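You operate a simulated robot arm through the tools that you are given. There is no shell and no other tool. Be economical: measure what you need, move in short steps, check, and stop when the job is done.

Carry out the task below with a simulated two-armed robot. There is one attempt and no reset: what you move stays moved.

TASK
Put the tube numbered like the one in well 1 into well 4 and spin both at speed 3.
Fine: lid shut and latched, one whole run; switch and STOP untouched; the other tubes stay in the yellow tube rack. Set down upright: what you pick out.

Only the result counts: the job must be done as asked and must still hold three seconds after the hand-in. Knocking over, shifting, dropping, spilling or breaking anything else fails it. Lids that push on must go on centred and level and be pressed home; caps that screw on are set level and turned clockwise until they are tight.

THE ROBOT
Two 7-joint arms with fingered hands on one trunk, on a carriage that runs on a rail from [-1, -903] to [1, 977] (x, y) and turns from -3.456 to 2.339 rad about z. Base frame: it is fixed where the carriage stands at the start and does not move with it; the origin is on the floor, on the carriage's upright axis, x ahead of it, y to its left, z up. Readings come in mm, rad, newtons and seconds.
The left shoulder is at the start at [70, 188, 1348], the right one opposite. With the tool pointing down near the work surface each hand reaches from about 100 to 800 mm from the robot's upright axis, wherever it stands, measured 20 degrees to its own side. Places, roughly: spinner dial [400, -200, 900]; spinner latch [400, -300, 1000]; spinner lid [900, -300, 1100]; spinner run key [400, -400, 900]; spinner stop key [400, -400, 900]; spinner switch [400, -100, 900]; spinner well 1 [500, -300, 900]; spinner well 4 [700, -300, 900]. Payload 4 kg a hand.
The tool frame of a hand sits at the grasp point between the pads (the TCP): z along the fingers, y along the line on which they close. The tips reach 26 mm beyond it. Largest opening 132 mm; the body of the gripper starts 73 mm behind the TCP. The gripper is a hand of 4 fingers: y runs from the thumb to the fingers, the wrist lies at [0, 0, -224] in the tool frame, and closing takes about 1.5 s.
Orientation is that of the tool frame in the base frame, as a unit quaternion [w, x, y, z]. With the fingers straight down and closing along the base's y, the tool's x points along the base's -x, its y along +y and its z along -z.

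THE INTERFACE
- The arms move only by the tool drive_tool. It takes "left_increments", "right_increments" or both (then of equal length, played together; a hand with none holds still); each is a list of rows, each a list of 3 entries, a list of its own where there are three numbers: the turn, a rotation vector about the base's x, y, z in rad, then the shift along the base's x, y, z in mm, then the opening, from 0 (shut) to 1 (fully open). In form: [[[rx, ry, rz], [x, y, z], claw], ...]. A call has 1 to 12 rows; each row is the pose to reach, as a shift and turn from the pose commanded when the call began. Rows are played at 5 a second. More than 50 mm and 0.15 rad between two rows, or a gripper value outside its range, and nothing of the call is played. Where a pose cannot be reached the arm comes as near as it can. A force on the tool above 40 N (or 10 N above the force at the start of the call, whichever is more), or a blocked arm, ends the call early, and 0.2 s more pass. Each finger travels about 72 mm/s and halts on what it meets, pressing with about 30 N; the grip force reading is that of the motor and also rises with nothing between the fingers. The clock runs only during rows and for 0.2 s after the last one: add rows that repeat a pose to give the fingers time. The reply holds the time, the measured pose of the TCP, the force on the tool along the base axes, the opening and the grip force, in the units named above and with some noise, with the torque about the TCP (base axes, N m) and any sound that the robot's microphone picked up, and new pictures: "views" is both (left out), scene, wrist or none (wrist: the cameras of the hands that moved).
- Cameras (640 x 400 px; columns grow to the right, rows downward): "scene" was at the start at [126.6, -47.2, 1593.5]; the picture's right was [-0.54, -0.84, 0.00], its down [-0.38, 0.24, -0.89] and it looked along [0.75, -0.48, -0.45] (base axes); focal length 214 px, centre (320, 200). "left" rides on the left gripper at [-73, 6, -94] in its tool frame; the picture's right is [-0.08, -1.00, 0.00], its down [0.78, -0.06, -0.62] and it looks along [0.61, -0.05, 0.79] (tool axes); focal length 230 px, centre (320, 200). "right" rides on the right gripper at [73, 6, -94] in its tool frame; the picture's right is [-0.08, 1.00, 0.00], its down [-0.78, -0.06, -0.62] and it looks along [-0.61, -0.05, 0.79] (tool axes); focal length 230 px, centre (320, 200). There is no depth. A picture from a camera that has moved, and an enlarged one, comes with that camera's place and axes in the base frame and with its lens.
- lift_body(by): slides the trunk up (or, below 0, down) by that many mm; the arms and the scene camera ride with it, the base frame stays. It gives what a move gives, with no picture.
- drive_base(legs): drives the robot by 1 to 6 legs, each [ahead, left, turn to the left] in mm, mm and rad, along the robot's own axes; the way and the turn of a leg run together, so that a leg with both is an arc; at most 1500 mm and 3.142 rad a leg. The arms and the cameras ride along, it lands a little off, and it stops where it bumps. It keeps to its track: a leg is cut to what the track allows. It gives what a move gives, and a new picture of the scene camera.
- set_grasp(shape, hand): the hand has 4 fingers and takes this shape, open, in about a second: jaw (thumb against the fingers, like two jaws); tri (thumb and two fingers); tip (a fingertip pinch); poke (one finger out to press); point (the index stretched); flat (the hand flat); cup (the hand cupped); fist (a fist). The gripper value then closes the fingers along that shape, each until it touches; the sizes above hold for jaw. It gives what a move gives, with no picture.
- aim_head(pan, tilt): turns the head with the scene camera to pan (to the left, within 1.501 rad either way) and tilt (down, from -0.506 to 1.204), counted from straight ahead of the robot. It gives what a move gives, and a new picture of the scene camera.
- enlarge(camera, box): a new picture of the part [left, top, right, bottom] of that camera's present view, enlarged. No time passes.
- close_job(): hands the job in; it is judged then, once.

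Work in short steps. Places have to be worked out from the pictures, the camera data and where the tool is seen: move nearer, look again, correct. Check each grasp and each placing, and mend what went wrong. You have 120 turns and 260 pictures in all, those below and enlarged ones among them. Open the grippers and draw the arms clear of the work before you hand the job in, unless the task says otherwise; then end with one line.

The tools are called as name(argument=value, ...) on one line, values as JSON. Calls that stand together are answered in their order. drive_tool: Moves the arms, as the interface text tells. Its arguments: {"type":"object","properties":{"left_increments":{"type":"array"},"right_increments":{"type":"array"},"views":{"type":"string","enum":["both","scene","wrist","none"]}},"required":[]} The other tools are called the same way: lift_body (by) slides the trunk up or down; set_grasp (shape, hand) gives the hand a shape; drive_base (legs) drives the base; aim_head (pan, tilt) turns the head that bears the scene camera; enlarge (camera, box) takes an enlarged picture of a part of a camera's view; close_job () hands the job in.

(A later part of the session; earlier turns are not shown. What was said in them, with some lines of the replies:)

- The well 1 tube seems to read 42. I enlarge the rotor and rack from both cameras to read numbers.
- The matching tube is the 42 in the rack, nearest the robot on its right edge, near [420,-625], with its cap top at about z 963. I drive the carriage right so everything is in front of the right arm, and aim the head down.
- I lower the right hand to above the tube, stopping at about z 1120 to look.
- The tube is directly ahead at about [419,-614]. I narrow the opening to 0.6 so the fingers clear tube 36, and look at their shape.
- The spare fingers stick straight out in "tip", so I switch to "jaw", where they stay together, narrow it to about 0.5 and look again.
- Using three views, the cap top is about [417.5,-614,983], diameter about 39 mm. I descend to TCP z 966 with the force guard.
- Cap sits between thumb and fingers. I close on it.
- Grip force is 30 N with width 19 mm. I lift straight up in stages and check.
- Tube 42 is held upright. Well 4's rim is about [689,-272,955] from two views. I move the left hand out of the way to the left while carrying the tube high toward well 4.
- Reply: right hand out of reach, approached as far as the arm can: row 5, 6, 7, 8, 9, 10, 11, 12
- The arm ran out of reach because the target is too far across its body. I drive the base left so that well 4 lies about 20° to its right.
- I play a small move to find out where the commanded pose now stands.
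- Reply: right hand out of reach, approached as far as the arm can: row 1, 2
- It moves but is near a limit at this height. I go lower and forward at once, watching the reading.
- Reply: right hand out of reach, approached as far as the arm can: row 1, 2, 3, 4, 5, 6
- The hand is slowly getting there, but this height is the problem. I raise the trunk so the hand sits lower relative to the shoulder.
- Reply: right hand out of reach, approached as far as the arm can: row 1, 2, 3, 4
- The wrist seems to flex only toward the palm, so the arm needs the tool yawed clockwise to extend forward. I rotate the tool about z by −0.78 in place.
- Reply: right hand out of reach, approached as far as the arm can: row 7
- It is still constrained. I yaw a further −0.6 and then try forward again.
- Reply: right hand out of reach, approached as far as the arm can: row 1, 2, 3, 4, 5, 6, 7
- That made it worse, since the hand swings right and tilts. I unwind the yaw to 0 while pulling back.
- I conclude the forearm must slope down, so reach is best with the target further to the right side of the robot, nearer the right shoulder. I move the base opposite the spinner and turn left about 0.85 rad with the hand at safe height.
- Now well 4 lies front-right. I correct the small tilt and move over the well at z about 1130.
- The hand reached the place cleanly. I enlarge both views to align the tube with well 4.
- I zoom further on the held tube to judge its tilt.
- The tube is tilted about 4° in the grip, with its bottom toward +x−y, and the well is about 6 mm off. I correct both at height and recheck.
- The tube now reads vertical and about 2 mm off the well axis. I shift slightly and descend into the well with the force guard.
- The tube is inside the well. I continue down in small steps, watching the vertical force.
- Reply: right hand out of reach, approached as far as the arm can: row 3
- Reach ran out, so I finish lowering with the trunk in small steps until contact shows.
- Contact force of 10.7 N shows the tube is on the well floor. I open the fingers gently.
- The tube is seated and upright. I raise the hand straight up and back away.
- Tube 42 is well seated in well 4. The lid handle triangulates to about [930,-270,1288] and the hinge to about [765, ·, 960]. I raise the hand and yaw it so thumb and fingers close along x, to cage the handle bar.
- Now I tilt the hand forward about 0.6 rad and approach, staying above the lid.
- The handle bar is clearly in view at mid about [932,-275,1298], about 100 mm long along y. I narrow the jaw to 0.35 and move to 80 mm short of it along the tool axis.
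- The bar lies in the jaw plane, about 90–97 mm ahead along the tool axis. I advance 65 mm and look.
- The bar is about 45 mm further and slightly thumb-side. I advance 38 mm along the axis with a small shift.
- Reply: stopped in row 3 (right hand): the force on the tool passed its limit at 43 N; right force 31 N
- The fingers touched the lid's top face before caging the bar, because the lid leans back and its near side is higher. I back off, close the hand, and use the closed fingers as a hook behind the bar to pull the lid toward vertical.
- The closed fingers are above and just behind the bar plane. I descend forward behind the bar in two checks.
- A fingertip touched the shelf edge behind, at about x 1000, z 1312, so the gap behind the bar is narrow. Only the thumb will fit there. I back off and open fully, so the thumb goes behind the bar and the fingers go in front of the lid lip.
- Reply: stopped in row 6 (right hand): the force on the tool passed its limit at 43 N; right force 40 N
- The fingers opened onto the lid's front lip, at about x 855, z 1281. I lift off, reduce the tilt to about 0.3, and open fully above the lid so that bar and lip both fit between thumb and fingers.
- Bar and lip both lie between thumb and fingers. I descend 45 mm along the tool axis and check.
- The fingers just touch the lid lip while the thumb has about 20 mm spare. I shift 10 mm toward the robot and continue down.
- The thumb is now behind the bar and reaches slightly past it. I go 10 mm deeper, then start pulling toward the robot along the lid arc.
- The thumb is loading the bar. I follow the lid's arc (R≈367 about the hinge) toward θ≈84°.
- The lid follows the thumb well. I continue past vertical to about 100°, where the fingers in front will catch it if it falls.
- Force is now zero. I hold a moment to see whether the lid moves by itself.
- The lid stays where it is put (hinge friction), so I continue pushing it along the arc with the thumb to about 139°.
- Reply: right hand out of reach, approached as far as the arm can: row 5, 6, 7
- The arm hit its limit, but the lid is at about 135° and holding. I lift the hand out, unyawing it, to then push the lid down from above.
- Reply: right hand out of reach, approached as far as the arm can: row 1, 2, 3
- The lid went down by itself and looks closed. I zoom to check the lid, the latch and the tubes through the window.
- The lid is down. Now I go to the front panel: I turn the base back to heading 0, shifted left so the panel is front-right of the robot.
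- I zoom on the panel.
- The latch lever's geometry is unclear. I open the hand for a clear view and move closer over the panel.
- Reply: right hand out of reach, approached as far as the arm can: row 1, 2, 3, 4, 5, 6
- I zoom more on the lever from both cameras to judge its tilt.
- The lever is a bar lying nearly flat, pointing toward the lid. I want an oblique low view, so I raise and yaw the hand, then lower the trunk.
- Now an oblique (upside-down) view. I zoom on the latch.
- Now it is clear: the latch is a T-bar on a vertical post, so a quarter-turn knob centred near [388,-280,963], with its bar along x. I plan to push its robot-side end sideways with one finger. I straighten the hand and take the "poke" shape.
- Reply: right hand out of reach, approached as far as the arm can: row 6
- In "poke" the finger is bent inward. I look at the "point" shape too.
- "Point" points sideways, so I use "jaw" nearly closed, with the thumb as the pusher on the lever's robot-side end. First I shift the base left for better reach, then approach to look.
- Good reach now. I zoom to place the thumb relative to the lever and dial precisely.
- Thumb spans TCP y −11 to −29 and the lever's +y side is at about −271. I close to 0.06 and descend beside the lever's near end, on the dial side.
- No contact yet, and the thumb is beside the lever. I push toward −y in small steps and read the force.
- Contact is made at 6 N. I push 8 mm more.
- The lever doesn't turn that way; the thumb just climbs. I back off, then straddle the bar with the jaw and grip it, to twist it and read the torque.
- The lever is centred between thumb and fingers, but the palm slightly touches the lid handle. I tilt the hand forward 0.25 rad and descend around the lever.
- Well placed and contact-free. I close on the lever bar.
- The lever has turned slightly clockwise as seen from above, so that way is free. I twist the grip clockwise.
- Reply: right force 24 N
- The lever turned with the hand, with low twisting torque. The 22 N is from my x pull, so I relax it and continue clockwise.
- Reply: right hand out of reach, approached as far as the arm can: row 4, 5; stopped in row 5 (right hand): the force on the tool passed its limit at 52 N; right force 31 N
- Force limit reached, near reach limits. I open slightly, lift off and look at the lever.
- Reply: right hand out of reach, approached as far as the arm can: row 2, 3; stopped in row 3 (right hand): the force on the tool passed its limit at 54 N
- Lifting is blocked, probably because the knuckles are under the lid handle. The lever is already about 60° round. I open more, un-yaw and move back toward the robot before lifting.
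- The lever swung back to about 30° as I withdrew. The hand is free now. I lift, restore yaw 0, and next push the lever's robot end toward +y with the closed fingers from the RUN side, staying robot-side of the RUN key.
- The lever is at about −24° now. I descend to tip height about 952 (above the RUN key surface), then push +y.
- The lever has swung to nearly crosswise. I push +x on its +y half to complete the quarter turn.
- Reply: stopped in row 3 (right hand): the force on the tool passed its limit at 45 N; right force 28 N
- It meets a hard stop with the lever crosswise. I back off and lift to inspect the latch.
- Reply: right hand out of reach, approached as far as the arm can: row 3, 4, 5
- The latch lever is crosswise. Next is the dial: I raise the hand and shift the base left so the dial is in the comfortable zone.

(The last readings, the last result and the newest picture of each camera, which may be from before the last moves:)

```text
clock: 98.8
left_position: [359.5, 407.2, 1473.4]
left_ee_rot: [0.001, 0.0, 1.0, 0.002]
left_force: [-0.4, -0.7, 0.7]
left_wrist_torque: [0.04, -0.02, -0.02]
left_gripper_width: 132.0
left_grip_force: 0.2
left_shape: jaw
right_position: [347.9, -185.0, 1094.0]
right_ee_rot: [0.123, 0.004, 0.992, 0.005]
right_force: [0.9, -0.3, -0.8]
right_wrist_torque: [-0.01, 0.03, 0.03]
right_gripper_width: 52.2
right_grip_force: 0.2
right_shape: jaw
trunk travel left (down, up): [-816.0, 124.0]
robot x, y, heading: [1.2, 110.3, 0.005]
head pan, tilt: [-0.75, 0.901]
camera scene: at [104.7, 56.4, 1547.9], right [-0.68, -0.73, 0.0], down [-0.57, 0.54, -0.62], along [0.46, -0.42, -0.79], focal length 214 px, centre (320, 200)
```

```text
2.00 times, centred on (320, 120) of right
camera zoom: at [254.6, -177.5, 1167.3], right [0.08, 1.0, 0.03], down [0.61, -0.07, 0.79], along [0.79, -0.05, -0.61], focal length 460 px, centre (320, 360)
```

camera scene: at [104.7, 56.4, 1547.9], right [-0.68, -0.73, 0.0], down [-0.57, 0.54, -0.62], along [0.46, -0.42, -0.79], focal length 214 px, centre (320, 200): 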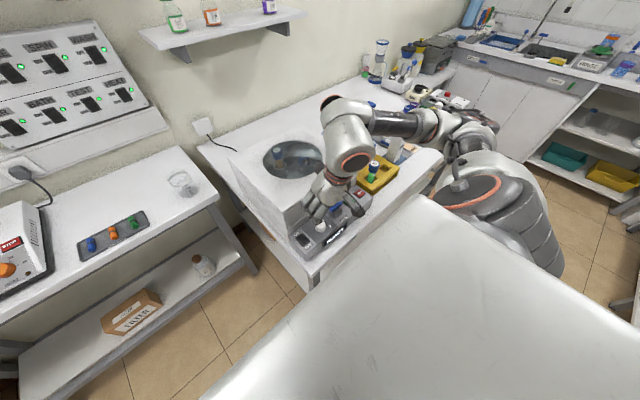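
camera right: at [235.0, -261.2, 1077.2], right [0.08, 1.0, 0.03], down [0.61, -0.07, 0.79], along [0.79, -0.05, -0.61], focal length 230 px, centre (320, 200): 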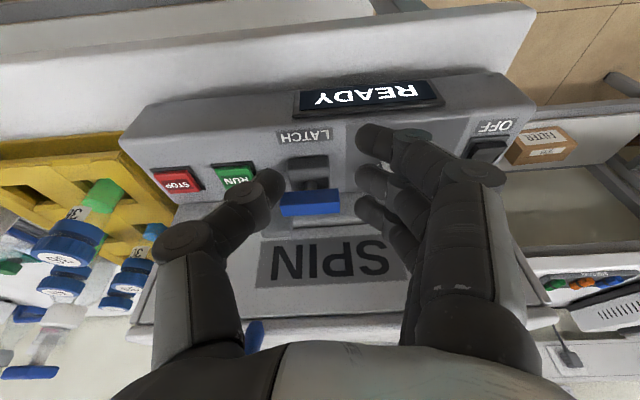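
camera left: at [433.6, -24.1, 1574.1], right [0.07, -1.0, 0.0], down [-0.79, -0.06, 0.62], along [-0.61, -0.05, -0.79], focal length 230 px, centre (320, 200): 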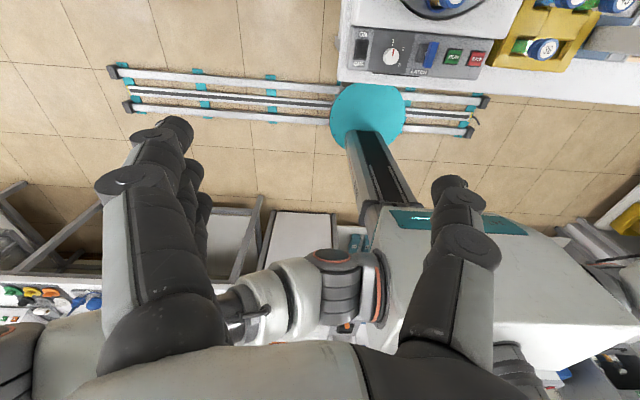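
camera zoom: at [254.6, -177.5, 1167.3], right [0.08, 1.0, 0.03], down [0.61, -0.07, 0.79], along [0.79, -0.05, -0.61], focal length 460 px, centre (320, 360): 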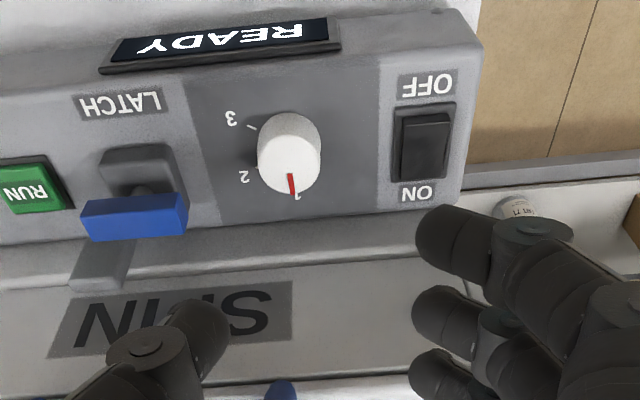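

Clear view of the dial, near [375,-196], top about z 955, pointer at 1. I need about −120° of turn. I yaw +0.45, position over the dial and look.

drive_tool(right_increments=[[[0, 0, 0.12], [6, -3, -15], 0.38], [[0, 0, 0.24], [12, -6, -30], 0.38], [[0, 0, 0.36], [18, -9, -50], 0.38], [[0, 0, 0.45], [22, -11, -70], 0.38], [[0, 0, 0.45], [22, -11, -85], 0.38]], views="none")

enlarge(camera="right", box=[160, 60, 480, 260])

enlarge(camera="scene", box=[270, 150, 400, 260])

```text
clock: 100.0
left_position: [359.3, 409.6, 1471.8]
left_ee_rot: [0.0, -0.001, 1.0, 0.001]
left_force: [0.1, -1.1, -0.3]
left_wrist_torque: [0.0, 0.03, 0.01]
left_gripper_width: 131.8
left_grip_force: 0.3
left_shape: jaw
right_position: [368.1, -192.6, 1009.8]
right_ee_rot: [0.119, -0.218, 0.968, 0.032]
right_force: [0.7, 0.2, 0.4]
right_wrist_torque: [0.0, 0.03, 0.02]
right_gripper_width: 50.7
right_grip_force: 0.1
right_shape: jaw
trunk travel left (down, up): [-816.0, 124.0]
robot x, y, heading: [1.7, 113.0, 0.002]
head pan, tilt: [-0.75, 0.901]
```

```text
2.00 times, centred on (320, 160) of right
camera zoom: at [282.5, -227.9, 1082.6], right [-0.36, 0.93, 0.03], down [0.58, 0.2, 0.79], along [0.73, 0.3, -0.61], focal length 460 px, centre (320, 280)
```

zoom: 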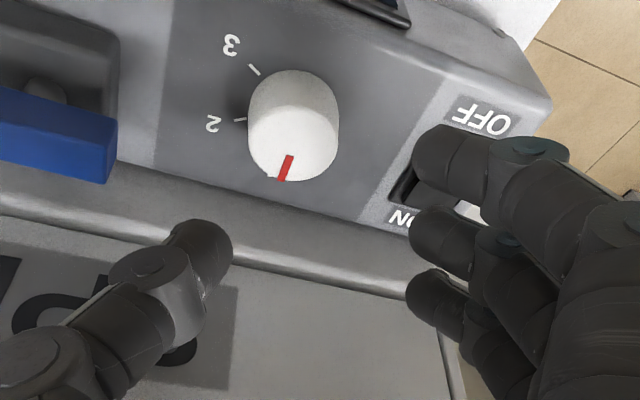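

```text
3.64 times, centred on (335, 205) of scene
camera zoom: at [104.9, 60.4, 1548.1], right [-0.68, -0.73, 0.0], down [-0.57, 0.53, -0.62], along [0.46, -0.42, -0.78], focal length 780 px, centre (266, 182)
```

zoom: 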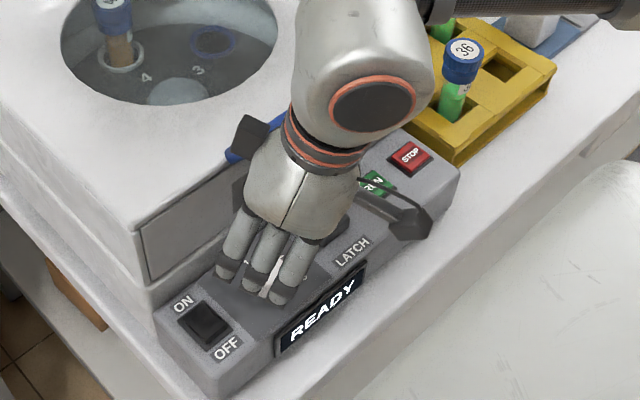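

I center on the knob (shift −8 in y), narrow to 0.33 and descend around it.

drive_tool(right_increments=[[[0, 0, 0], [1, -8, -5], 0.33], [[0, 0, 0], [1, -8, -20], 0.33], [[0, 0, 0], [1, -8, -35], 0.33], [[0, 0, 0], [1, -8, -45], 0.33]], views="none")

enlarge(camera="right", box=[160, 60, 480, 260])

enlarge(camera="scene", box=[270, 150, 400, 260])

```text
clock: 101.0
left_position: [359.1, 411.4, 1471.4]
left_ee_rot: [0.0, -0.001, 1.0, 0.0]
left_force: [0.5, 0.1, 0.4]
left_wrist_torque: [-0.03, 0.01, 0.02]
left_gripper_width: 132.0
left_grip_force: 0.0
left_shape: jaw
right_position: [370.4, -199.6, 965.1]
right_ee_rot: [0.118, -0.217, 0.968, 0.031]
right_force: [-0.1, -0.4, -0.4]
right_wrist_torque: [-0.02, 0.0, 0.01]
right_gripper_width: 44.1
right_grip_force: 0.1
right_shape: jaw
trunk travel left (down, up): [-816.0, 124.0]
robot x, y, heading: [-1.0, 110.6, 0.006]
head pan, tilt: [-0.75, 0.901]
```

```text
2.00 times, centred on (320, 160) of right
camera zoom: at [283.8, -233.8, 1037.5], right [-0.36, 0.93, 0.03], down [0.58, 0.2, 0.79], along [0.73, 0.3, -0.61], focal length 460 px, centre (320, 280)
```

zoom: 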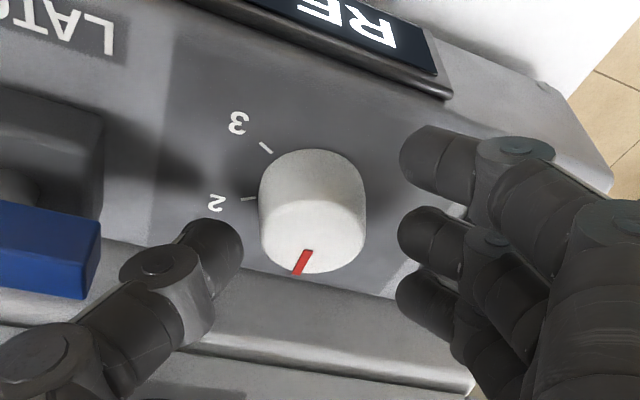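

```text
3.64 times, centred on (335, 205) of scene
camera zoom: at [104.7, 61.5, 1548.1], right [-0.68, -0.73, 0.0], down [-0.57, 0.53, -0.62], along [0.46, -0.42, -0.78], focal length 780 px, centre (266, 182)
```

zoom: 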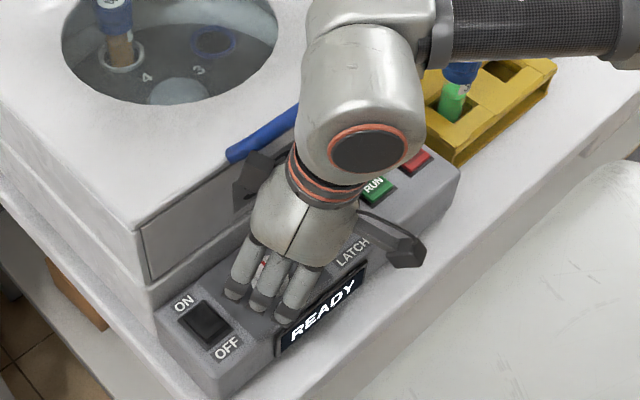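

Nicely centred on the knob. I grip it and turn clockwise 0.9 rad.

drive_tool(right_increments=[[[0, 0, 0], [0, 0, -4], 0.15], [[0, 0, 0], [0, 0, -4], 0], [[0, 0, 0], [0, 0, -4], 0], [[0, 0, -0.13], [0, 0, -4], 0], [[0, 0, -0.26], [0, 0, -4], 0], [[0, 0, -0.39], [0, 0, -4], 0], [[0, 0, -0.52], [0, 1, -4], 0], [[0, 0, -0.65], [0, 2, -4], 0], [[0, 0, -0.78], [0, 3, -4], 0], [[0, 0, -0.9], [0, 4, -4], 0]], views="none")

enlarge(camera="right", box=[160, 60, 480, 260])

```text
clock: 103.2
left_position: [361.3, 411.9, 1471.5]
left_ee_rot: [0.001, -0.001, 1.0, 0.001]
left_force: [0.2, 0.2, -0.8]
left_wrist_torque: [0.03, -0.01, 0.03]
left_gripper_width: 132.0
left_grip_force: 0.0
left_shape: jaw
right_position: [369.0, -196.7, 960.5]
right_ee_rot: [0.121, 0.226, 0.966, -0.025]
right_force: [1.1, -6.2, 5.5]
right_wrist_torque: [-0.12, -0.15, -0.05]
right_gripper_width: 12.1
right_grip_force: 30.3
right_shape: jaw
trunk travel left (down, up): [-816.0, 124.0]
robot x, y, heading: [2.5, 112.7, 0.002]
head pan, tilt: [-0.75, 0.901]
```

```text
2.00 times, centred on (320, 160) of right
camera zoom: at [289.3, -148.6, 1034.0], right [0.51, 0.86, 0.03], down [0.52, -0.33, 0.79], along [0.69, -0.39, -0.61], focal length 460 px, centre (320, 280)
```

zoom: 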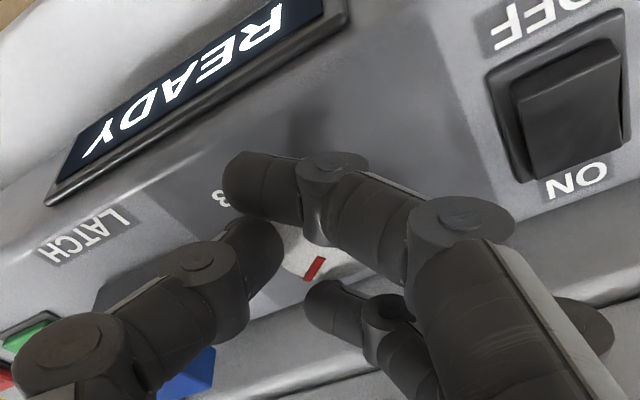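

The knob turned with the hand, to about −52°. I open, un-yaw 0.9 rad and look.

drive_tool(right_increments=[[[0, 0, 0], [0, 0, 1], 0.2], [[0, 0, 0], [0, -1, 1], 0.33], [[0, 0, 0], [0, -3, 3], 0.33], [[0, 0, 0.13], [0, -3, 5], 0.33], [[0, 0, 0.26], [0, -3, 5], 0.33], [[0, 0, 0.39], [0, -3, 5], 0.33], [[0, 0, 0.52], [0, -3, 5], 0.33], [[0, 0, 0.65], [0, -3, 5], 0.33], [[0, 0, 0.78], [0, -3, 4], 0.33], [[0, 0, 0.9], [0, -3, 4], 0.33]], views="none")

enlarge(camera="right", box=[160, 60, 480, 260])

```text
clock: 105.4
left_position: [359.9, 411.6, 1472.1]
left_ee_rot: [0.0, -0.001, 1.0, 0.001]
left_force: [0.0, -0.1, -0.7]
left_wrist_torque: [0.0, -0.02, -0.02]
left_gripper_width: 131.9
left_grip_force: 0.1
left_shape: jaw
right_position: [370.8, -198.9, 965.8]
right_ee_rot: [0.119, -0.219, 0.968, 0.031]
right_force: [0.6, -0.4, -0.3]
right_wrist_torque: [0.02, 0.0, -0.01]
right_gripper_width: 43.1
right_grip_force: 0.0
right_shape: jaw
trunk travel left (down, up): [-816.0, 124.0]
robot x, y, heading: [1.2, 112.2, 0.003]
head pan, tilt: [-0.75, 0.901]
```

```text
2.00 times, centred on (320, 160) of right
camera zoom: at [284.9, -233.0, 1038.2], right [-0.36, 0.93, 0.03], down [0.58, 0.2, 0.79], along [0.73, 0.3, -0.61], focal length 460 px, centre (320, 280)
```

zoom: 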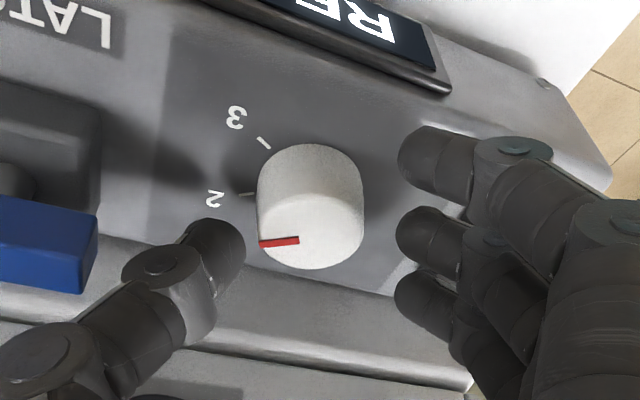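

The pointer is at 2. I grip again and turn about 0.95 further.

drive_tool(right_increments=[[[0, 0, 0], [0, 0, -5], 0.15], [[0, 0, 0], [0, 0, -5], 0], [[0, 0, 0], [0, 0, -5], 0], [[0, 0, -0.13], [0, 0, -5], 0], [[0, 0, -0.26], [0, 0, -5], 0], [[0, 0, -0.39], [0, 0, -5], 0], [[0, 0, -0.52], [0, 1, -5], 0], [[0, 0, -0.65], [0, 2, -5], 0], [[0, 0, -0.78], [0, 3, -5], 0], [[0, 0, -0.91], [0, 3, -5], 0], [[0, 0, -1.0], [0, 3, -5], 0]], views="none")

drive_tool(right_increments=[[[0, 0, 0], [0, 0, 1], 0.2], [[0, 0, 0], [0, -1, 2], 0.33], [[0, 0, 0], [0, -2, 4], 0.33], [[0, 0, 0.13], [0, -2, 6], 0.33], [[0, 0, 0.26], [0, -2, 6], 0.33], [[0, 0, 0.39], [0, -2, 6], 0.33], [[0, 0, 0.52], [0, -2, 6], 0.33], [[0, 0, 0.65], [0, -2, 6], 0.33], [[0, 0, 0.78], [0, -2, 5], 0.33], [[0, 0, 0.91], [0, -2, 5], 0.33], [[0, 0, 1.0], [0, -2, 5], 0.33]], views="none")

enlarge(camera="right", box=[160, 60, 480, 260])

```text
clock: 107.8
left_position: [358.8, 410.2, 1472.0]
left_ee_rot: [0.001, -0.001, 1.0, 0.001]
left_force: [0.4, 0.5, 0.7]
left_wrist_torque: [0.0, 0.02, -0.01]
left_gripper_width: 132.0
left_grip_force: 0.0
left_shape: jaw
right_position: [370.1, -195.6, 960.5]
right_ee_rot: [0.118, 0.274, 0.954, -0.029]
right_force: [0.8, -10.0, 3.2]
right_wrist_torque: [-0.09, -0.07, -0.06]
right_gripper_width: 10.6
right_grip_force: 30.2
right_shape: jaw
trunk travel left (down, up): [-816.0, 124.0]
robot x, y, heading: [-6.0, 113.0, 0.006]
head pan, tilt: [-0.75, 0.901]
```

```text
clock: 110.2
left_position: [359.9, 411.6, 1471.6]
left_ee_rot: [0.0, 0.0, 1.0, 0.0]
left_force: [1.0, 0.1, -0.4]
left_wrist_torque: [0.01, -0.03, 0.03]
left_gripper_width: 131.7
left_grip_force: 0.1
left_shape: jaw
right_position: [370.3, -199.1, 965.7]
right_ee_rot: [0.118, -0.218, 0.968, 0.031]
right_force: [-0.2, -0.3, -0.1]
right_wrist_torque: [0.01, -0.03, 0.02]
right_gripper_width: 43.1
right_grip_force: 0.1
right_shape: jaw
trunk travel left (down, up): [-816.0, 124.0]
robot x, y, heading: [-0.9, 106.6, 0.003]
head pan, tilt: [-0.75, 0.901]
```

```text
2.00 times, centred on (320, 160) of right
camera zoom: at [284.6, -232.1, 1038.3], right [-0.36, 0.93, 0.03], down [0.58, 0.2, 0.79], along [0.73, 0.3, -0.61], focal length 460 px, centre (320, 280)
```

zoom: 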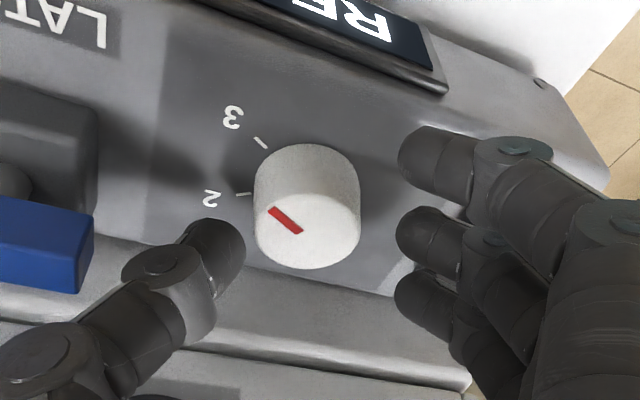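

The pointer is about 7° short of the 3 tick. I turn 0.13 rad more and recheck.

drive_tool(right_increments=[[[0, 0, 0], [0, 0, -5], 0.15], [[0, 0, 0], [0, 0, -5], 0], [[0, 0, 0], [0, 0, -5], 0], [[0, 0, -0.07], [0, 0, -5], 0], [[0, 0, -0.13], [0, 0, -5], 0], [[0, 0, -0.13], [0, 0, -5], 0.15], [[0, 0, -0.13], [0, 0, -3], 0.33], [[0, 0, -0.07], [0, 0, 0], 0.33], [[0, 0, 0], [0, 0, 0], 0.33]], views="none")

enlarge(camera="right", box=[200, 100, 400, 225])

```text
clock: 112.2
left_position: [359.8, 411.9, 1471.5]
left_ee_rot: [-0.001, 0.0, 1.0, 0.001]
left_force: [-0.5, 0.8, 0.0]
left_wrist_torque: [-0.04, 0.01, -0.01]
left_gripper_width: 131.6
left_grip_force: 0.0
left_shape: jaw
right_position: [369.9, -198.1, 964.0]
right_ee_rot: [0.118, -0.219, 0.968, 0.032]
right_force: [0.5, -0.3, -0.3]
right_wrist_torque: [-0.01, 0.0, -0.02]
right_gripper_width: 43.3
right_grip_force: 0.1
right_shape: jaw
trunk travel left (down, up): [-816.0, 124.0]
robot x, y, heading: [-0.4, 109.1, 0.002]
head pan, tilt: [-0.75, 0.901]
```

```text
3.20 times, centred on (300, 162) of right
camera zoom: at [284.5, -232.6, 1037.6], right [-0.36, 0.93, 0.03], down [0.58, 0.2, 0.79], along [0.73, 0.3, -0.61], focal length 736 px, centre (384, 320)
```

zoom: 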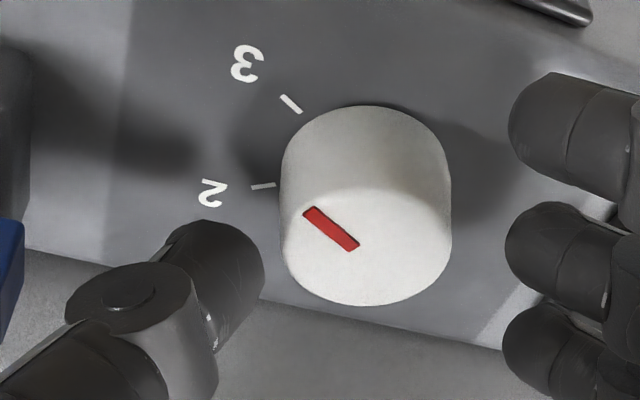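

The pointer now lines up with the 3 tick. I raise the hand, restore yaw 0, and move the base right to reach RUN.

drive_tool(right_increments=[[[0, 0, 0], [0, 0, 20], 0.33], [[0, 0, 0], [-5, 0, 50], 0.33], [[0, 0, -0.13], [-10, 0, 80], 0.2], [[0, 0, -0.26], [-15, 0, 110], 0.1], [[0, 0, -0.39], [-20, 0, 130], 0.06], [[0, 0, -0.45], [-20, 0, 135], 0.06]], views="none")

drive_base(legs=[[0, -125, 0]])

enlarge(camera="right", box=[120, 20, 440, 220])

enlarge(camera="scene", box=[250, 160, 400, 270])

```text
clock: 113.6
left_position: [360.4, 412.6, 1471.5]
left_ee_rot: [0.0, -0.001, 1.0, 0.0]
left_force: [0.2, 0.8, 0.0]
left_wrist_torque: [0.0, 0.0, 0.03]
left_gripper_width: 132.0
left_grip_force: 0.1
left_shape: jaw
right_position: [351.0, -197.6, 1099.5]
right_ee_rot: [0.123, 0.004, 0.992, 0.004]
right_force: [-0.6, 0.3, 0.0]
right_wrist_torque: [-0.02, -0.01, -0.02]
right_gripper_width: 8.3
right_grip_force: 0.0
right_shape: jaw
trunk travel left (down, up): [-816.0, 124.0]
robot x, y, heading: [1.1, 112.4, 0.002]
head pan, tilt: [-0.75, 0.901]
```

```text
clock: 114.9
left_position: [360.0, 290.6, 1471.2]
left_ee_rot: [0.0, 0.0, 1.0, 0.0]
left_force: [-0.4, 0.2, -0.7]
left_wrist_torque: [-0.04, 0.03, -0.03]
left_gripper_width: 131.7
left_grip_force: 0.0
left_shape: jaw
right_position: [351.3, -319.4, 1100.8]
right_ee_rot: [0.123, 0.004, 0.992, 0.002]
right_force: [-0.1, 0.3, 1.0]
right_wrist_torque: [-0.01, -0.06, 0.01]
right_gripper_width: 8.5
right_grip_force: 0.0
right_shape: jaw
trunk travel left (down, up): [-816.0, 124.0]
robot x, y, heading: [0.1, -10.6, 0.003]
head pan, tilt: [-0.75, 0.901]
camera scene: at [104.6, -59.0, 1548.2], right [-0.68, -0.73, 0.0], down [-0.57, 0.53, -0.62], along [0.46, -0.42, -0.78], focal length 214 px, centre (320, 200)
```

scene: 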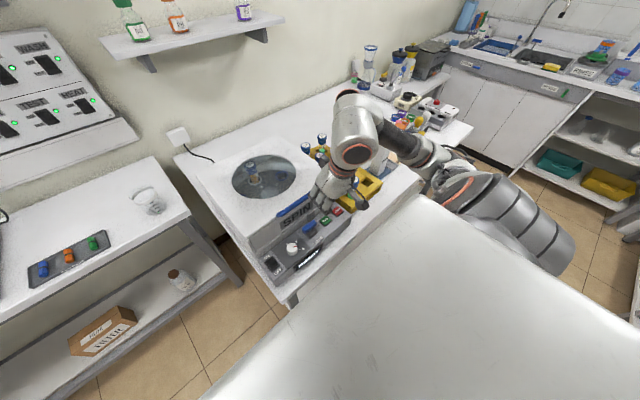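

```text
2.00 times, centred on (280, 120) of right
camera zoom: at [258.5, -312.4, 1173.7], right [0.08, 1.0, 0.02], down [0.61, -0.07, 0.79], along [0.79, -0.05, -0.61], focal length 460 px, centre (400, 360)
```

zoom: 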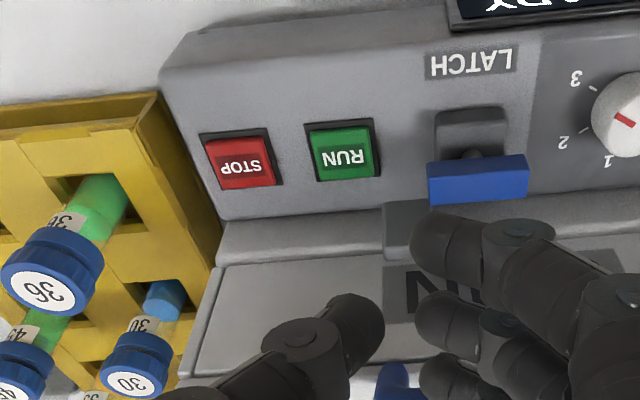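

```text
3.64 times, centred on (325, 215) of scene
camera zoom: at [104.6, -59.0, 1548.2], right [-0.68, -0.73, 0.0], down [-0.57, 0.53, -0.62], along [0.46, -0.42, -0.78], focal length 780 px, centre (302, 146)
```

zoom: 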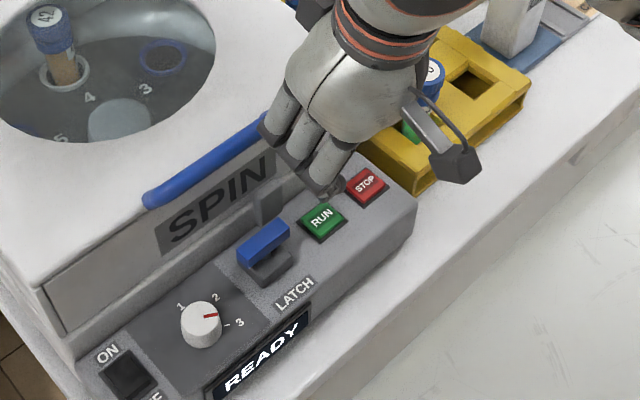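

I zoom on the dial to double check.

enlarge(camera="scene", box=[275, 235, 325, 270])

enlarge(camera="right", box=[370, 30, 490, 105])

```text
11.43 times, centred on (300, 252) of scene
camera zoom: at [104.6, -59.0, 1548.2], right [-0.68, -0.73, 0.0], down [-0.57, 0.53, -0.62], along [0.46, -0.42, -0.78], focal length 2451 px, centre (549, -400)
```

zoom: 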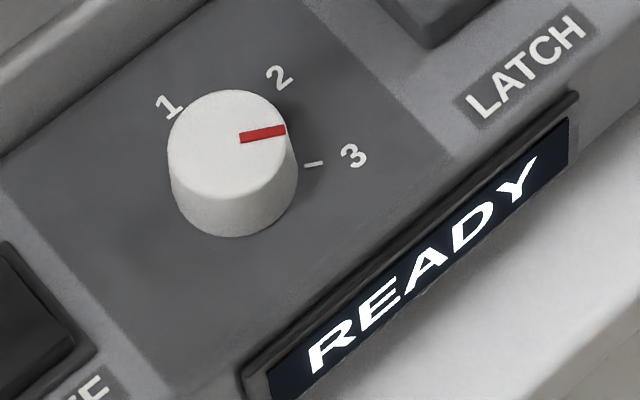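

```text
5.33 times, centred on (430, 68) of right
camera zoom: at [258.5, -312.4, 1173.7], right [0.08, 1.0, 0.02], down [0.61, -0.07, 0.79], along [0.79, -0.05, -0.61], focal length 1227 px, centre (-267, 907)
```

zoom: 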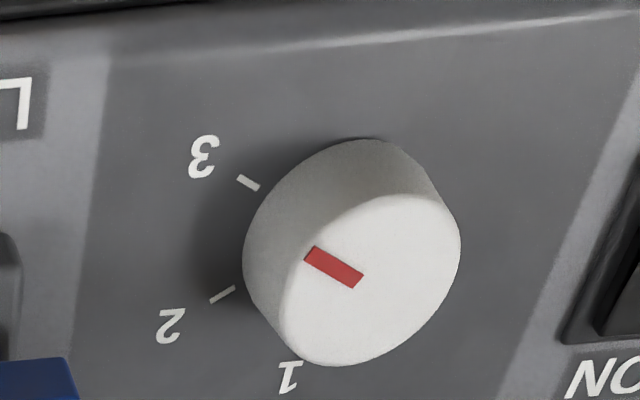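

The dial is on 3 in both views. I move over RUN (about [382,-345]) with the thumb tip centred on it and descend to tip height about 950.

drive_tool(right_increments=[[[0, 0, 0], [8, -6, -25], 0.04], [[0, 0, 0], [16, -12, -55], 0.04], [[0, 0, 0], [22, -18, -85], 0.04], [[0, 0, 0], [24, -19, -110], 0.04], [[0, 0, 0], [24, -19, -125], 0.04]], views="none")

enlarge(camera="right", box=[180, 60, 460, 240])

enlarge(camera="scene", box=[270, 160, 400, 260])

```text
clock: 116.1
left_position: [360.1, 288.4, 1471.7]
left_ee_rot: [0.0, -0.001, 1.0, 0.001]
left_force: [0.8, 1.4, 1.1]
left_wrist_torque: [-0.01, -0.01, -0.03]
left_gripper_width: 131.8
left_grip_force: 0.1
left_shape: jaw
right_position: [374.0, -338.6, 975.2]
right_ee_rot: [0.123, 0.004, 0.992, 0.003]
right_force: [-1.2, 0.5, 0.7]
right_wrist_torque: [-0.02, 0.03, 0.01]
right_gripper_width: 5.9
right_grip_force: 0.1
right_shape: jaw
trunk travel left (down, up): [-816.0, 124.0]
robot x, y, heading: [3.2, -12.3, 0.004]
head pan, tilt: [-0.75, 0.901]
```

```text
2.22 times, centred on (320, 150) of right
camera zoom: at [282.3, -332.5, 1047.5], right [0.08, 1.0, 0.03], down [0.61, -0.07, 0.79], along [0.79, -0.05, -0.61], focal length 511 px, centre (320, 311)
```

zoom: 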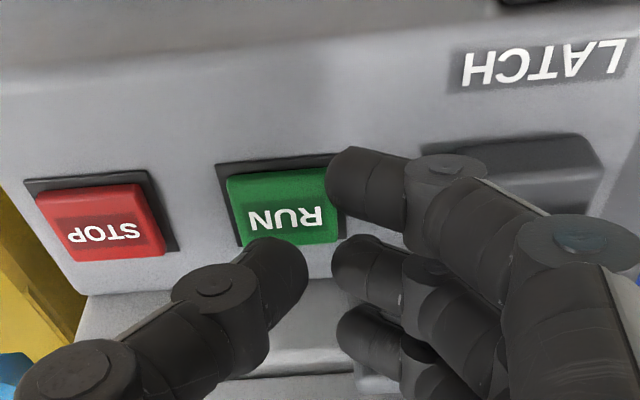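

```text
4.00 times, centred on (335, 210) of scene
camera zoom: at [104.6, -61.4, 1548.1], right [-0.68, -0.73, 0.0], down [-0.57, 0.53, -0.62], along [0.46, -0.42, -0.78], focal length 858 px, centre (260, 160)
```

zoom: 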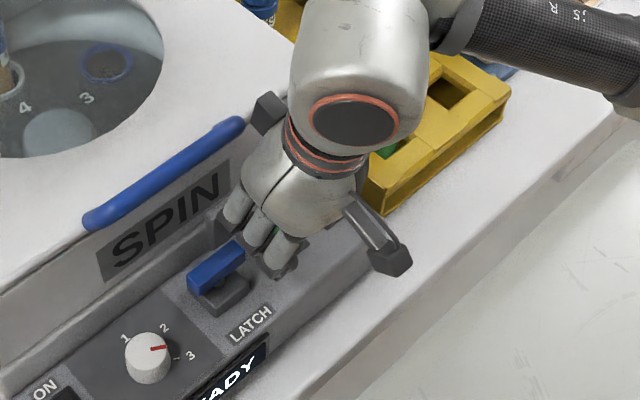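

The thumb is about 8 mm too far from the robot. I shift −8 in x and press down gradually.

drive_tool(right_increments=[[[0, 0, 0], [-8, 1, 0], 0.04], [[0, 0, 0], [-8, 1, -5], 0.04], [[0, 0, 0], [-8, 1, -9], 0.04], [[0, 0, 0], [-8, 1, -12], 0.04]], views="none")

enlarge(camera="right", box=[180, 60, 460, 240])

```text
clock: 117.1
left_position: [359.3, 287.7, 1471.5]
left_ee_rot: [0.001, 0.0, 1.0, 0.001]
left_force: [0.9, -0.7, 0.4]
left_wrist_torque: [0.03, 0.01, 0.0]
left_gripper_width: 131.7
left_grip_force: 0.0
left_shape: jaw
right_position: [367.1, -340.0, 963.3]
right_ee_rot: [0.122, 0.004, 0.992, 0.003]
right_force: [-0.2, -2.2, 1.9]
right_wrist_torque: [0.09, -0.06, -0.06]
right_gripper_width: 5.7
right_grip_force: 0.0
right_shape: jaw
trunk travel left (down, up): [-816.0, 124.0]
robot x, y, heading: [2.2, -13.1, 0.002]
head pan, tilt: [-0.75, 0.901]
```

```text
2.22 times, centred on (320, 150) of right
camera zoom: at [273.9, -332.7, 1035.7], right [0.08, 1.0, 0.03], down [0.61, -0.07, 0.79], along [0.79, -0.05, -0.61], focal length 511 px, centre (320, 311)
```

zoom: 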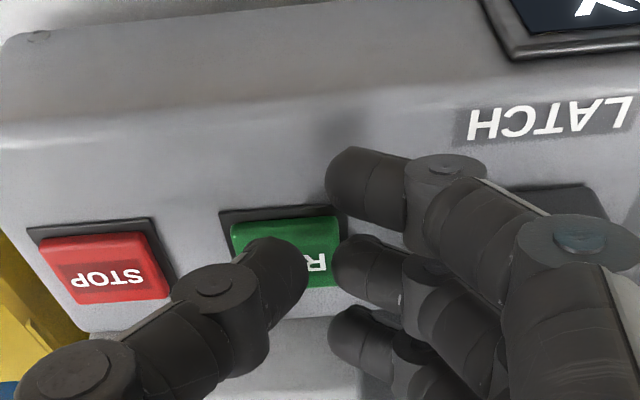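

Light contact. I continue pressing, shifting 3 mm away from the lever.

drive_tool(right_increments=[[[0, 0, 0], [0, -3, 0], 0.04], [[0, 0, 0], [0, -3, -3], 0.04], [[0, 0, 0], [0, -3, -6], 0.04], [[0, 0, 0], [0, -3, -9], 0.04]], views="wrist")

enlarge(camera="scene", box=[250, 180, 380, 280])

```text
clock: 118.1
left_position: [359.1, 287.2, 1472.2]
left_ee_rot: [0.001, 0.0, 1.0, 0.001]
left_force: [0.4, 0.4, -0.3]
left_wrist_torque: [-0.02, -0.01, 0.04]
left_gripper_width: 132.1
left_grip_force: 0.0
left_shape: jaw
right_position: [367.0, -343.0, 953.4]
right_ee_rot: [0.124, 0.004, 0.992, 0.004]
right_force: [0.7, -4.1, 4.4]
right_wrist_torque: [0.25, -0.1, -0.09]
right_gripper_width: 5.0
right_grip_force: 0.1
right_shape: jaw
trunk travel left (down, up): [-816.0, 124.0]
robot x, y, heading: [-0.5, -11.1, 0.003]
head pan, tilt: [-0.75, 0.901]
camera right: at [274.9, -336.0, 1026.9], right [0.08, 1.0, 0.03], down [0.61, -0.07, 0.79], along [0.79, -0.05, -0.61], focal length 230 px, centre (320, 200)
```

right: 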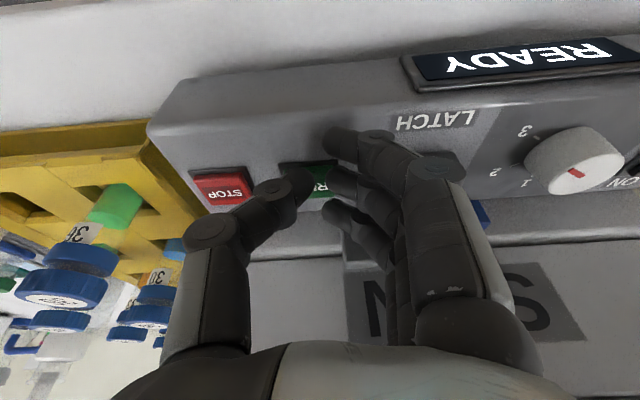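

```text
4.00 times, centred on (315, 230) of scene
camera zoom: at [104.1, -62.6, 1548.2], right [-0.68, -0.73, 0.0], down [-0.57, 0.53, -0.62], along [0.46, -0.42, -0.78], focal length 858 px, centre (340, 80)
```

zoom: 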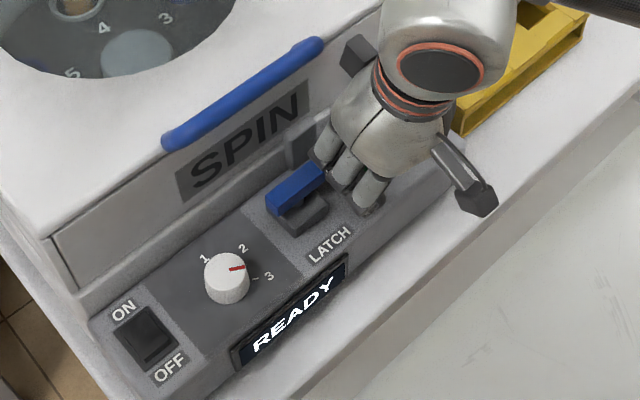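

Still READY; the contact is a knuckle on the lever end, not the key. I lift, yaw +0.8 so the fingers swing away from the lever, and put the thumb tip over RUN again.

drive_tool(right_increments=[[[0, 0, 0], [0, -2, 12], 0.04], [[0, 0, 0.1], [-2, -2, 30], 0.04], [[0, 0, 0.24], [-4, -1, 35], 0.04], [[0, 0, 0.38], [-5, 0, 35], 0.04], [[0, 0, 0.52], [-6, 1, 35], 0.04], [[0, 0, 0.66], [-6, 2, 35], 0.04], [[0, 0, 0.8], [-6, 3, 30], 0.04], [[0, 0, 0.8], [-6, 3, 18], 0.04]], views="none")

enlarge(camera="right", box=[180, 60, 460, 240])

enlarge(camera="scene", box=[250, 180, 380, 280])

```text
clock: 119.9
left_position: [359.4, 288.4, 1472.6]
left_ee_rot: [0.0, 0.0, 1.0, 0.0]
left_force: [-0.8, 0.1, -0.6]
left_wrist_torque: [-0.03, 0.02, 0.04]
left_gripper_width: 131.9
left_grip_force: 0.0
left_shape: jaw
right_position: [361.7, -339.8, 971.8]
right_ee_rot: [0.111, -0.384, 0.915, 0.051]
right_force: [0.0, 0.7, -0.1]
right_wrist_torque: [0.01, 0.0, -0.01]
right_gripper_width: 5.8
right_grip_force: 0.0
right_shape: jaw
trunk travel left (down, up): [-816.0, 124.0]
robot x, y, heading: [-1.0, -13.4, -0.001]
head pan, tilt: [-0.75, 0.901]
```

```text
2.22 times, centred on (320, 150) of right
camera zoom: at [293.1, -401.9, 1045.5], right [-0.66, 0.75, 0.03], down [0.48, 0.39, 0.79], along [0.58, 0.53, -0.61], focal length 511 px, centre (320, 311)
```

zoom: 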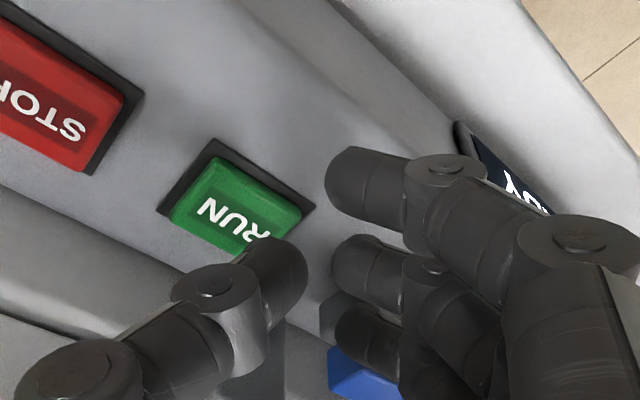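

```text
4.00 times, centred on (315, 230) of scene
camera zoom: at [104.5, -62.0, 1548.1], right [-0.68, -0.73, 0.0], down [-0.57, 0.53, -0.62], along [0.46, -0.42, -0.78], focal length 858 px, centre (340, 80)
```

zoom: 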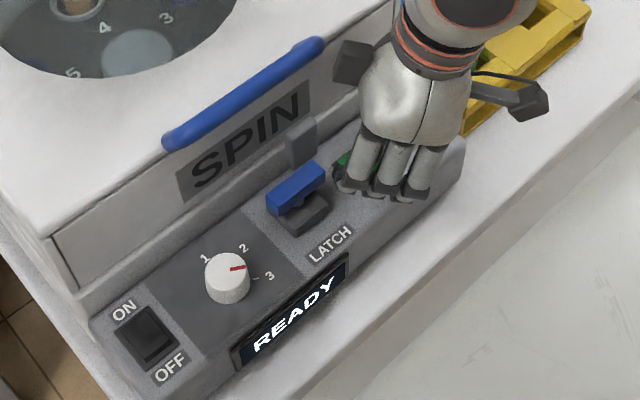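

The thumb needs about 12 mm more toward −y to be centred on RUN. I shift and press down in small steps.

drive_tool(right_increments=[[[0, 0, 0], [2, -12, 0], 0.04], [[0, 0, 0], [2, -12, -5], 0.04], [[0, 0, 0], [2, -12, -10], 0.04], [[0, 0, 0], [2, -12, -14], 0.04]], views="none")

enlarge(camera="right", box=[180, 60, 460, 240])

```text
clock: 120.9
left_position: [360.4, 287.4, 1471.3]
left_ee_rot: [0.0, 0.001, 1.0, 0.001]
left_force: [-0.1, 0.4, 0.7]
left_wrist_torque: [0.02, 0.0, 0.0]
left_gripper_width: 132.0
left_grip_force: 0.0
left_shape: jaw
right_position: [363.9, -351.7, 959.0]
right_ee_rot: [0.112, -0.382, 0.916, 0.051]
right_force: [0.6, 0.8, 0.9]
right_wrist_torque: [0.04, 0.0, -0.03]
right_gripper_width: 5.8
right_grip_force: 0.1
right_shape: jaw
trunk travel left (down, up): [-816.0, 124.0]
robot x, y, heading: [0.6, -11.7, 0.004]
head pan, tilt: [-0.75, 0.901]
```

```text
2.22 times, centred on (320, 150) of right
camera zoom: at [296.3, -412.9, 1031.8], right [-0.66, 0.75, 0.03], down [0.48, 0.39, 0.79], along [0.58, 0.53, -0.61], focal length 511 px, centre (320, 311)
```

zoom: 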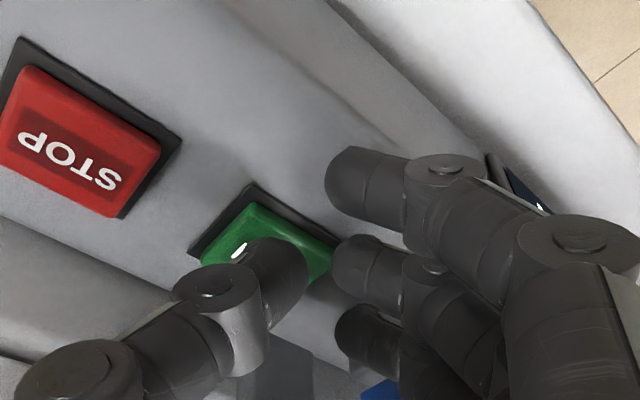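

The thumb is right over RUN. I keep pressing down.

drive_tool(right_increments=[[[0, 0, 0], [0, 0, -4], 0.04], [[0, 0, 0], [0, 0, -8], 0.04], [[0, 0, 0], [0, 0, -11], 0.04], [[0, 0, 0], [0, 0, -14], 0.04]], views="none")

enlarge(camera="scene", box=[250, 180, 380, 280])

```text
clock: 122.0
left_position: [357.3, 290.3, 1473.5]
left_ee_rot: [0.0, 0.0, 1.0, 0.0]
left_force: [-0.4, -0.5, -0.5]
left_wrist_torque: [0.03, -0.04, 0.03]
left_gripper_width: 131.8
left_grip_force: 0.0
left_shape: jaw
right_position: [364.1, -348.4, 949.8]
right_ee_rot: [0.117, -0.384, 0.915, 0.051]
right_force: [-6.0, 3.2, 32.8]
right_wrist_torque: [-0.19, 0.58, -0.18]
right_gripper_width: 7.5
right_grip_force: 0.0
right_shape: jaw
trunk travel left (down, up): [-816.0, 124.0]
robot x, y, heading: [0.6, -13.0, 0.004]
head pan, tilt: [-0.75, 0.901]
heard: click
stopped in row 4 (right hand): the force on the tool passed its limit at 41 N (the readings are from after the stop); the commanded pose is now the measured one
```

```text
4.00 times, centred on (315, 230) of scene
camera zoom: at [101.7, -60.1, 1548.6], right [-0.68, -0.73, 0.0], down [-0.57, 0.53, -0.62], along [0.46, -0.42, -0.78], focal length 858 px, centre (340, 80)
```

zoom: 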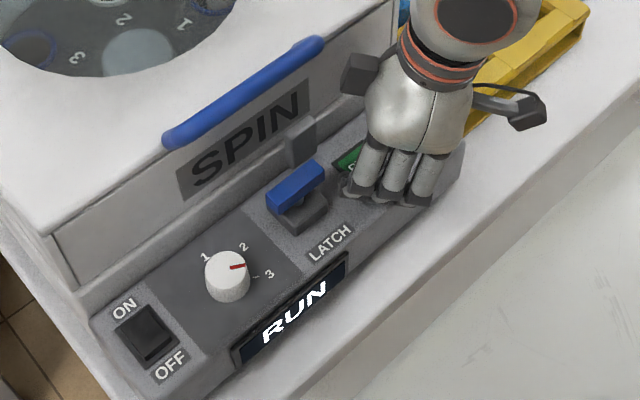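

It clicked, the display shows RUN and the rotor is spinning. I lift the hand straight off and clear of the panel.

drive_tool(right_increments=[[[0, 0, 0], [0, 0, 10], 0.04], [[0, 0, 0], [-3, 0, 35], 0.04], [[0, 0, 0], [-10, -5, 75], 0.04], [[0, 0, 0], [-20, -10, 120], 0.04], [[0, 0, 0], [-25, -15, 165], 0.1], [[0, 0, 0], [-30, -20, 210], 0.5]], views="scene")

enlarge(camera="scene", box=[200, 130, 400, 280])

```text
clock: 123.4
left_position: [359.5, 288.7, 1471.5]
left_ee_rot: [0.0, 0.0, 1.0, 0.0]
left_force: [-0.2, 0.2, 0.0]
left_wrist_torque: [0.0, -0.02, 0.02]
left_gripper_width: 132.0
left_grip_force: 0.1
left_shape: jaw
right_position: [334.5, -368.4, 1158.5]
right_ee_rot: [0.113, -0.383, 0.915, 0.051]
right_force: [-1.6, 0.8, 0.2]
right_wrist_torque: [0.01, 0.04, -0.01]
right_gripper_width: 64.8
right_grip_force: 0.0
right_shape: jaw
trunk travel left (down, up): [-816.0, 124.0]
robot x, y, heading: [1.0, -12.5, 0.0]
head pan, tilt: [-0.75, 0.901]
camera scene: at [104.7, -61.0, 1548.1], right [-0.68, -0.73, 0.0], down [-0.57, 0.53, -0.62], along [0.46, -0.42, -0.78], focal length 214 px, centre (320, 200)
```

scene: 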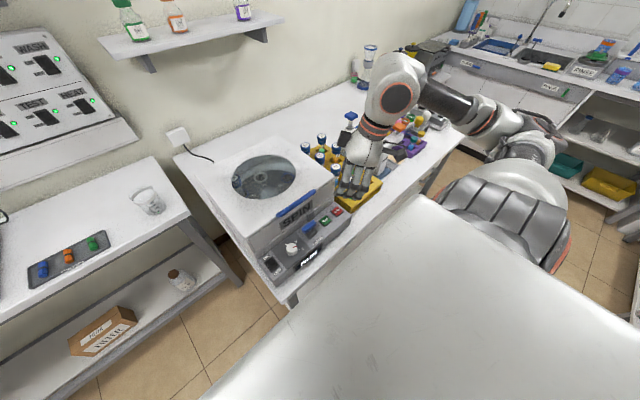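

```text
2.67 times, centred on (300, 205) of scene
camera zoom: at [104.7, -61.0, 1548.1], right [-0.68, -0.73, 0.0], down [-0.57, 0.53, -0.62], along [0.46, -0.42, -0.78], focal length 572 px, centre (373, 187)
```

zoom: 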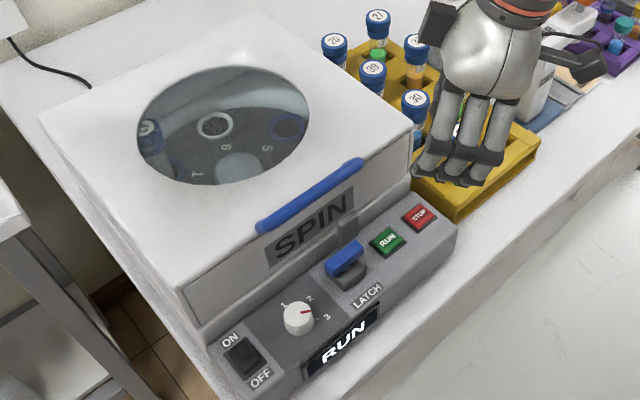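

It's running. I draw the arm back up and wait for the run to finish.

drive_tool(right_increments=[[[0, 0, 0], [-10, -10, 40], 1], [[0, 0, 0], [-20, -20, 80], 1], [[0, 0, 0], [-30, -20, 120], 1], [[0, 0, 0], [-40, -20, 160], 1], [[0, 0, 0], [-40, -20, 200], 1], [[0, 0, 0], [-40, -20, 200], 1], [[0, 0, 0], [-40, -20, 200], 1], [[0, 0, 0], [-40, -20, 200], 1], [[0, 0, 0], [-40, -20, 200], 1], [[0, 0, 0], [-40, -20, 200], 1], [[0, 0, 0], [-40, -20, 200], 1], [[0, 0, 0], [-40, -20, 200], 1]], views="none")

enlarge(camera="scene", box=[200, 130, 400, 280])

```text
clock: 126.0
left_position: [362.0, 288.3, 1472.6]
left_ee_rot: [0.0, 0.0, 1.0, 0.001]
left_force: [0.3, -0.4, 0.0]
left_wrist_torque: [0.0, -0.01, -0.01]
left_gripper_width: 132.0
left_grip_force: 0.0
left_shape: jaw
right_position: [296.3, -388.1, 1359.5]
right_ee_rot: [0.114, -0.383, 0.915, 0.052]
right_force: [0.2, -0.2, -0.8]
right_wrist_torque: [0.01, 0.01, 0.0]
right_gripper_width: 132.0
right_grip_force: 0.0
right_shape: jaw
trunk travel left (down, up): [-816.0, 124.0]
robot x, y, heading: [-1.8, -13.9, 0.002]
head pan, tilt: [-0.75, 0.901]
```

```text
2.67 times, centred on (300, 205) of scene
camera zoom: at [104.8, -61.8, 1548.1], right [-0.68, -0.73, 0.0], down [-0.57, 0.53, -0.62], along [0.46, -0.42, -0.78], focal length 572 px, centre (373, 187)
```

zoom: 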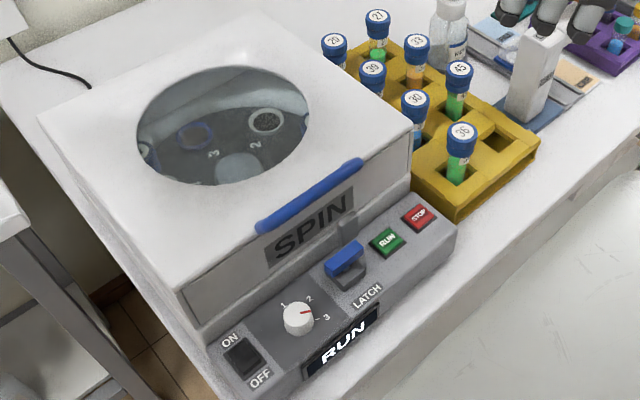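

Still running, and all other tubes are in the rack. I keep waiting.

drive_tool(right_increments=[[[0, 0, 0], [0, 0, 0], 1], [[0, 0, 0], [0, 0, 0], 1], [[0, 0, 0], [0, 0, 0], 1], [[0, 0, 0], [0, 0, 0], 1], [[0, 0, 0], [0, 0, 0], 1], [[0, 0, 0], [0, 0, 0], 1], [[0, 0, 0], [0, 0, 0], 1], [[0, 0, 0], [0, 0, 0], 1], [[0, 0, 0], [0, 0, 0], 1], [[0, 0, 0], [0, 0, 0], 1], [[0, 0, 0], [0, 0, 0], 1], [[0, 0, 0], [0, 0, 0], 1]], views="none")

drive_tool(right_increments=[[[0, 0, 0], [0, 0, 0], 1], [[0, 0, 0], [0, 0, 0], 1], [[0, 0, 0], [0, 0, 0], 1], [[0, 0, 0], [0, 0, 0], 1], [[0, 0, 0], [0, 0, 0], 1], [[0, 0, 0], [0, 0, 0], 1], [[0, 0, 0], [0, 0, 0], 1], [[0, 0, 0], [0, 0, 0], 1], [[0, 0, 0], [0, 0, 0], 1], [[0, 0, 0], [0, 0, 0], 1], [[0, 0, 0], [0, 0, 0], 1], [[0, 0, 0], [0, 0, 0], 1]], views="none")

enlarge(camera="scene", box=[200, 130, 400, 280])

```text
clock: 128.6
left_position: [360.2, 288.6, 1471.3]
left_ee_rot: [0.0, 0.0, 1.0, 0.001]
left_force: [0.4, 0.0, 0.4]
left_wrist_torque: [0.02, -0.01, -0.01]
left_gripper_width: 132.0
left_grip_force: 0.0
left_shape: jaw
right_position: [295.8, -387.8, 1358.0]
right_ee_rot: [0.114, -0.384, 0.915, 0.051]
right_force: [0.3, 0.0, 1.1]
right_wrist_torque: [0.01, -0.03, 0.01]
right_gripper_width: 132.0
right_grip_force: 0.0
right_shape: jaw
trunk travel left (down, up): [-816.0, 124.0]
robot x, y, heading: [-0.3, -12.0, -0.001]
head pan, tilt: [-0.75, 0.901]
```

```text
clock: 131.2
left_position: [359.4, 288.6, 1470.8]
left_ee_rot: [0.0, 0.0, 1.0, 0.0]
left_force: [-0.2, -0.7, -0.3]
left_wrist_torque: [0.02, -0.02, -0.02]
left_gripper_width: 131.7
left_grip_force: 0.1
left_shape: jaw
right_position: [296.1, -387.3, 1359.3]
right_ee_rot: [0.114, -0.383, 0.915, 0.052]
right_force: [0.8, 0.3, -0.4]
right_wrist_torque: [-0.02, 0.02, -0.01]
right_gripper_width: 131.8
right_grip_force: 0.0
right_shape: jaw
trunk travel left (down, up): [-816.0, 124.0]
robot x, y, heading: [0.5, -12.3, 0.004]
head pan, tilt: [-0.75, 0.901]
```

```text
2.67 times, centred on (300, 205) of scene
camera zoom: at [104.6, -61.8, 1548.1], right [-0.68, -0.73, 0.0], down [-0.57, 0.53, -0.62], along [0.46, -0.42, -0.78], focal length 572 px, centre (373, 187)
```

zoom: 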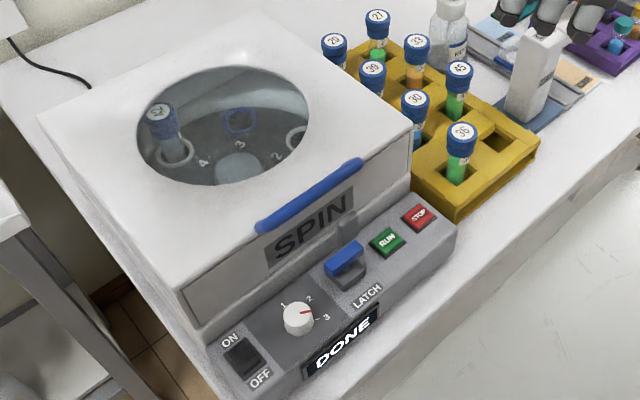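

The display reads DONE. The lid is latched, the dial is at 3, the other tubes are in the rack, and the arms are clear with the grippers open. I hand in.

close_job()

```text
The job is handed in.
```

The second tube 42 is in well 4, opposite the 42 in well 1; the lid is shut and latched, and one whole run at speed 3 ended with the display on DONE.
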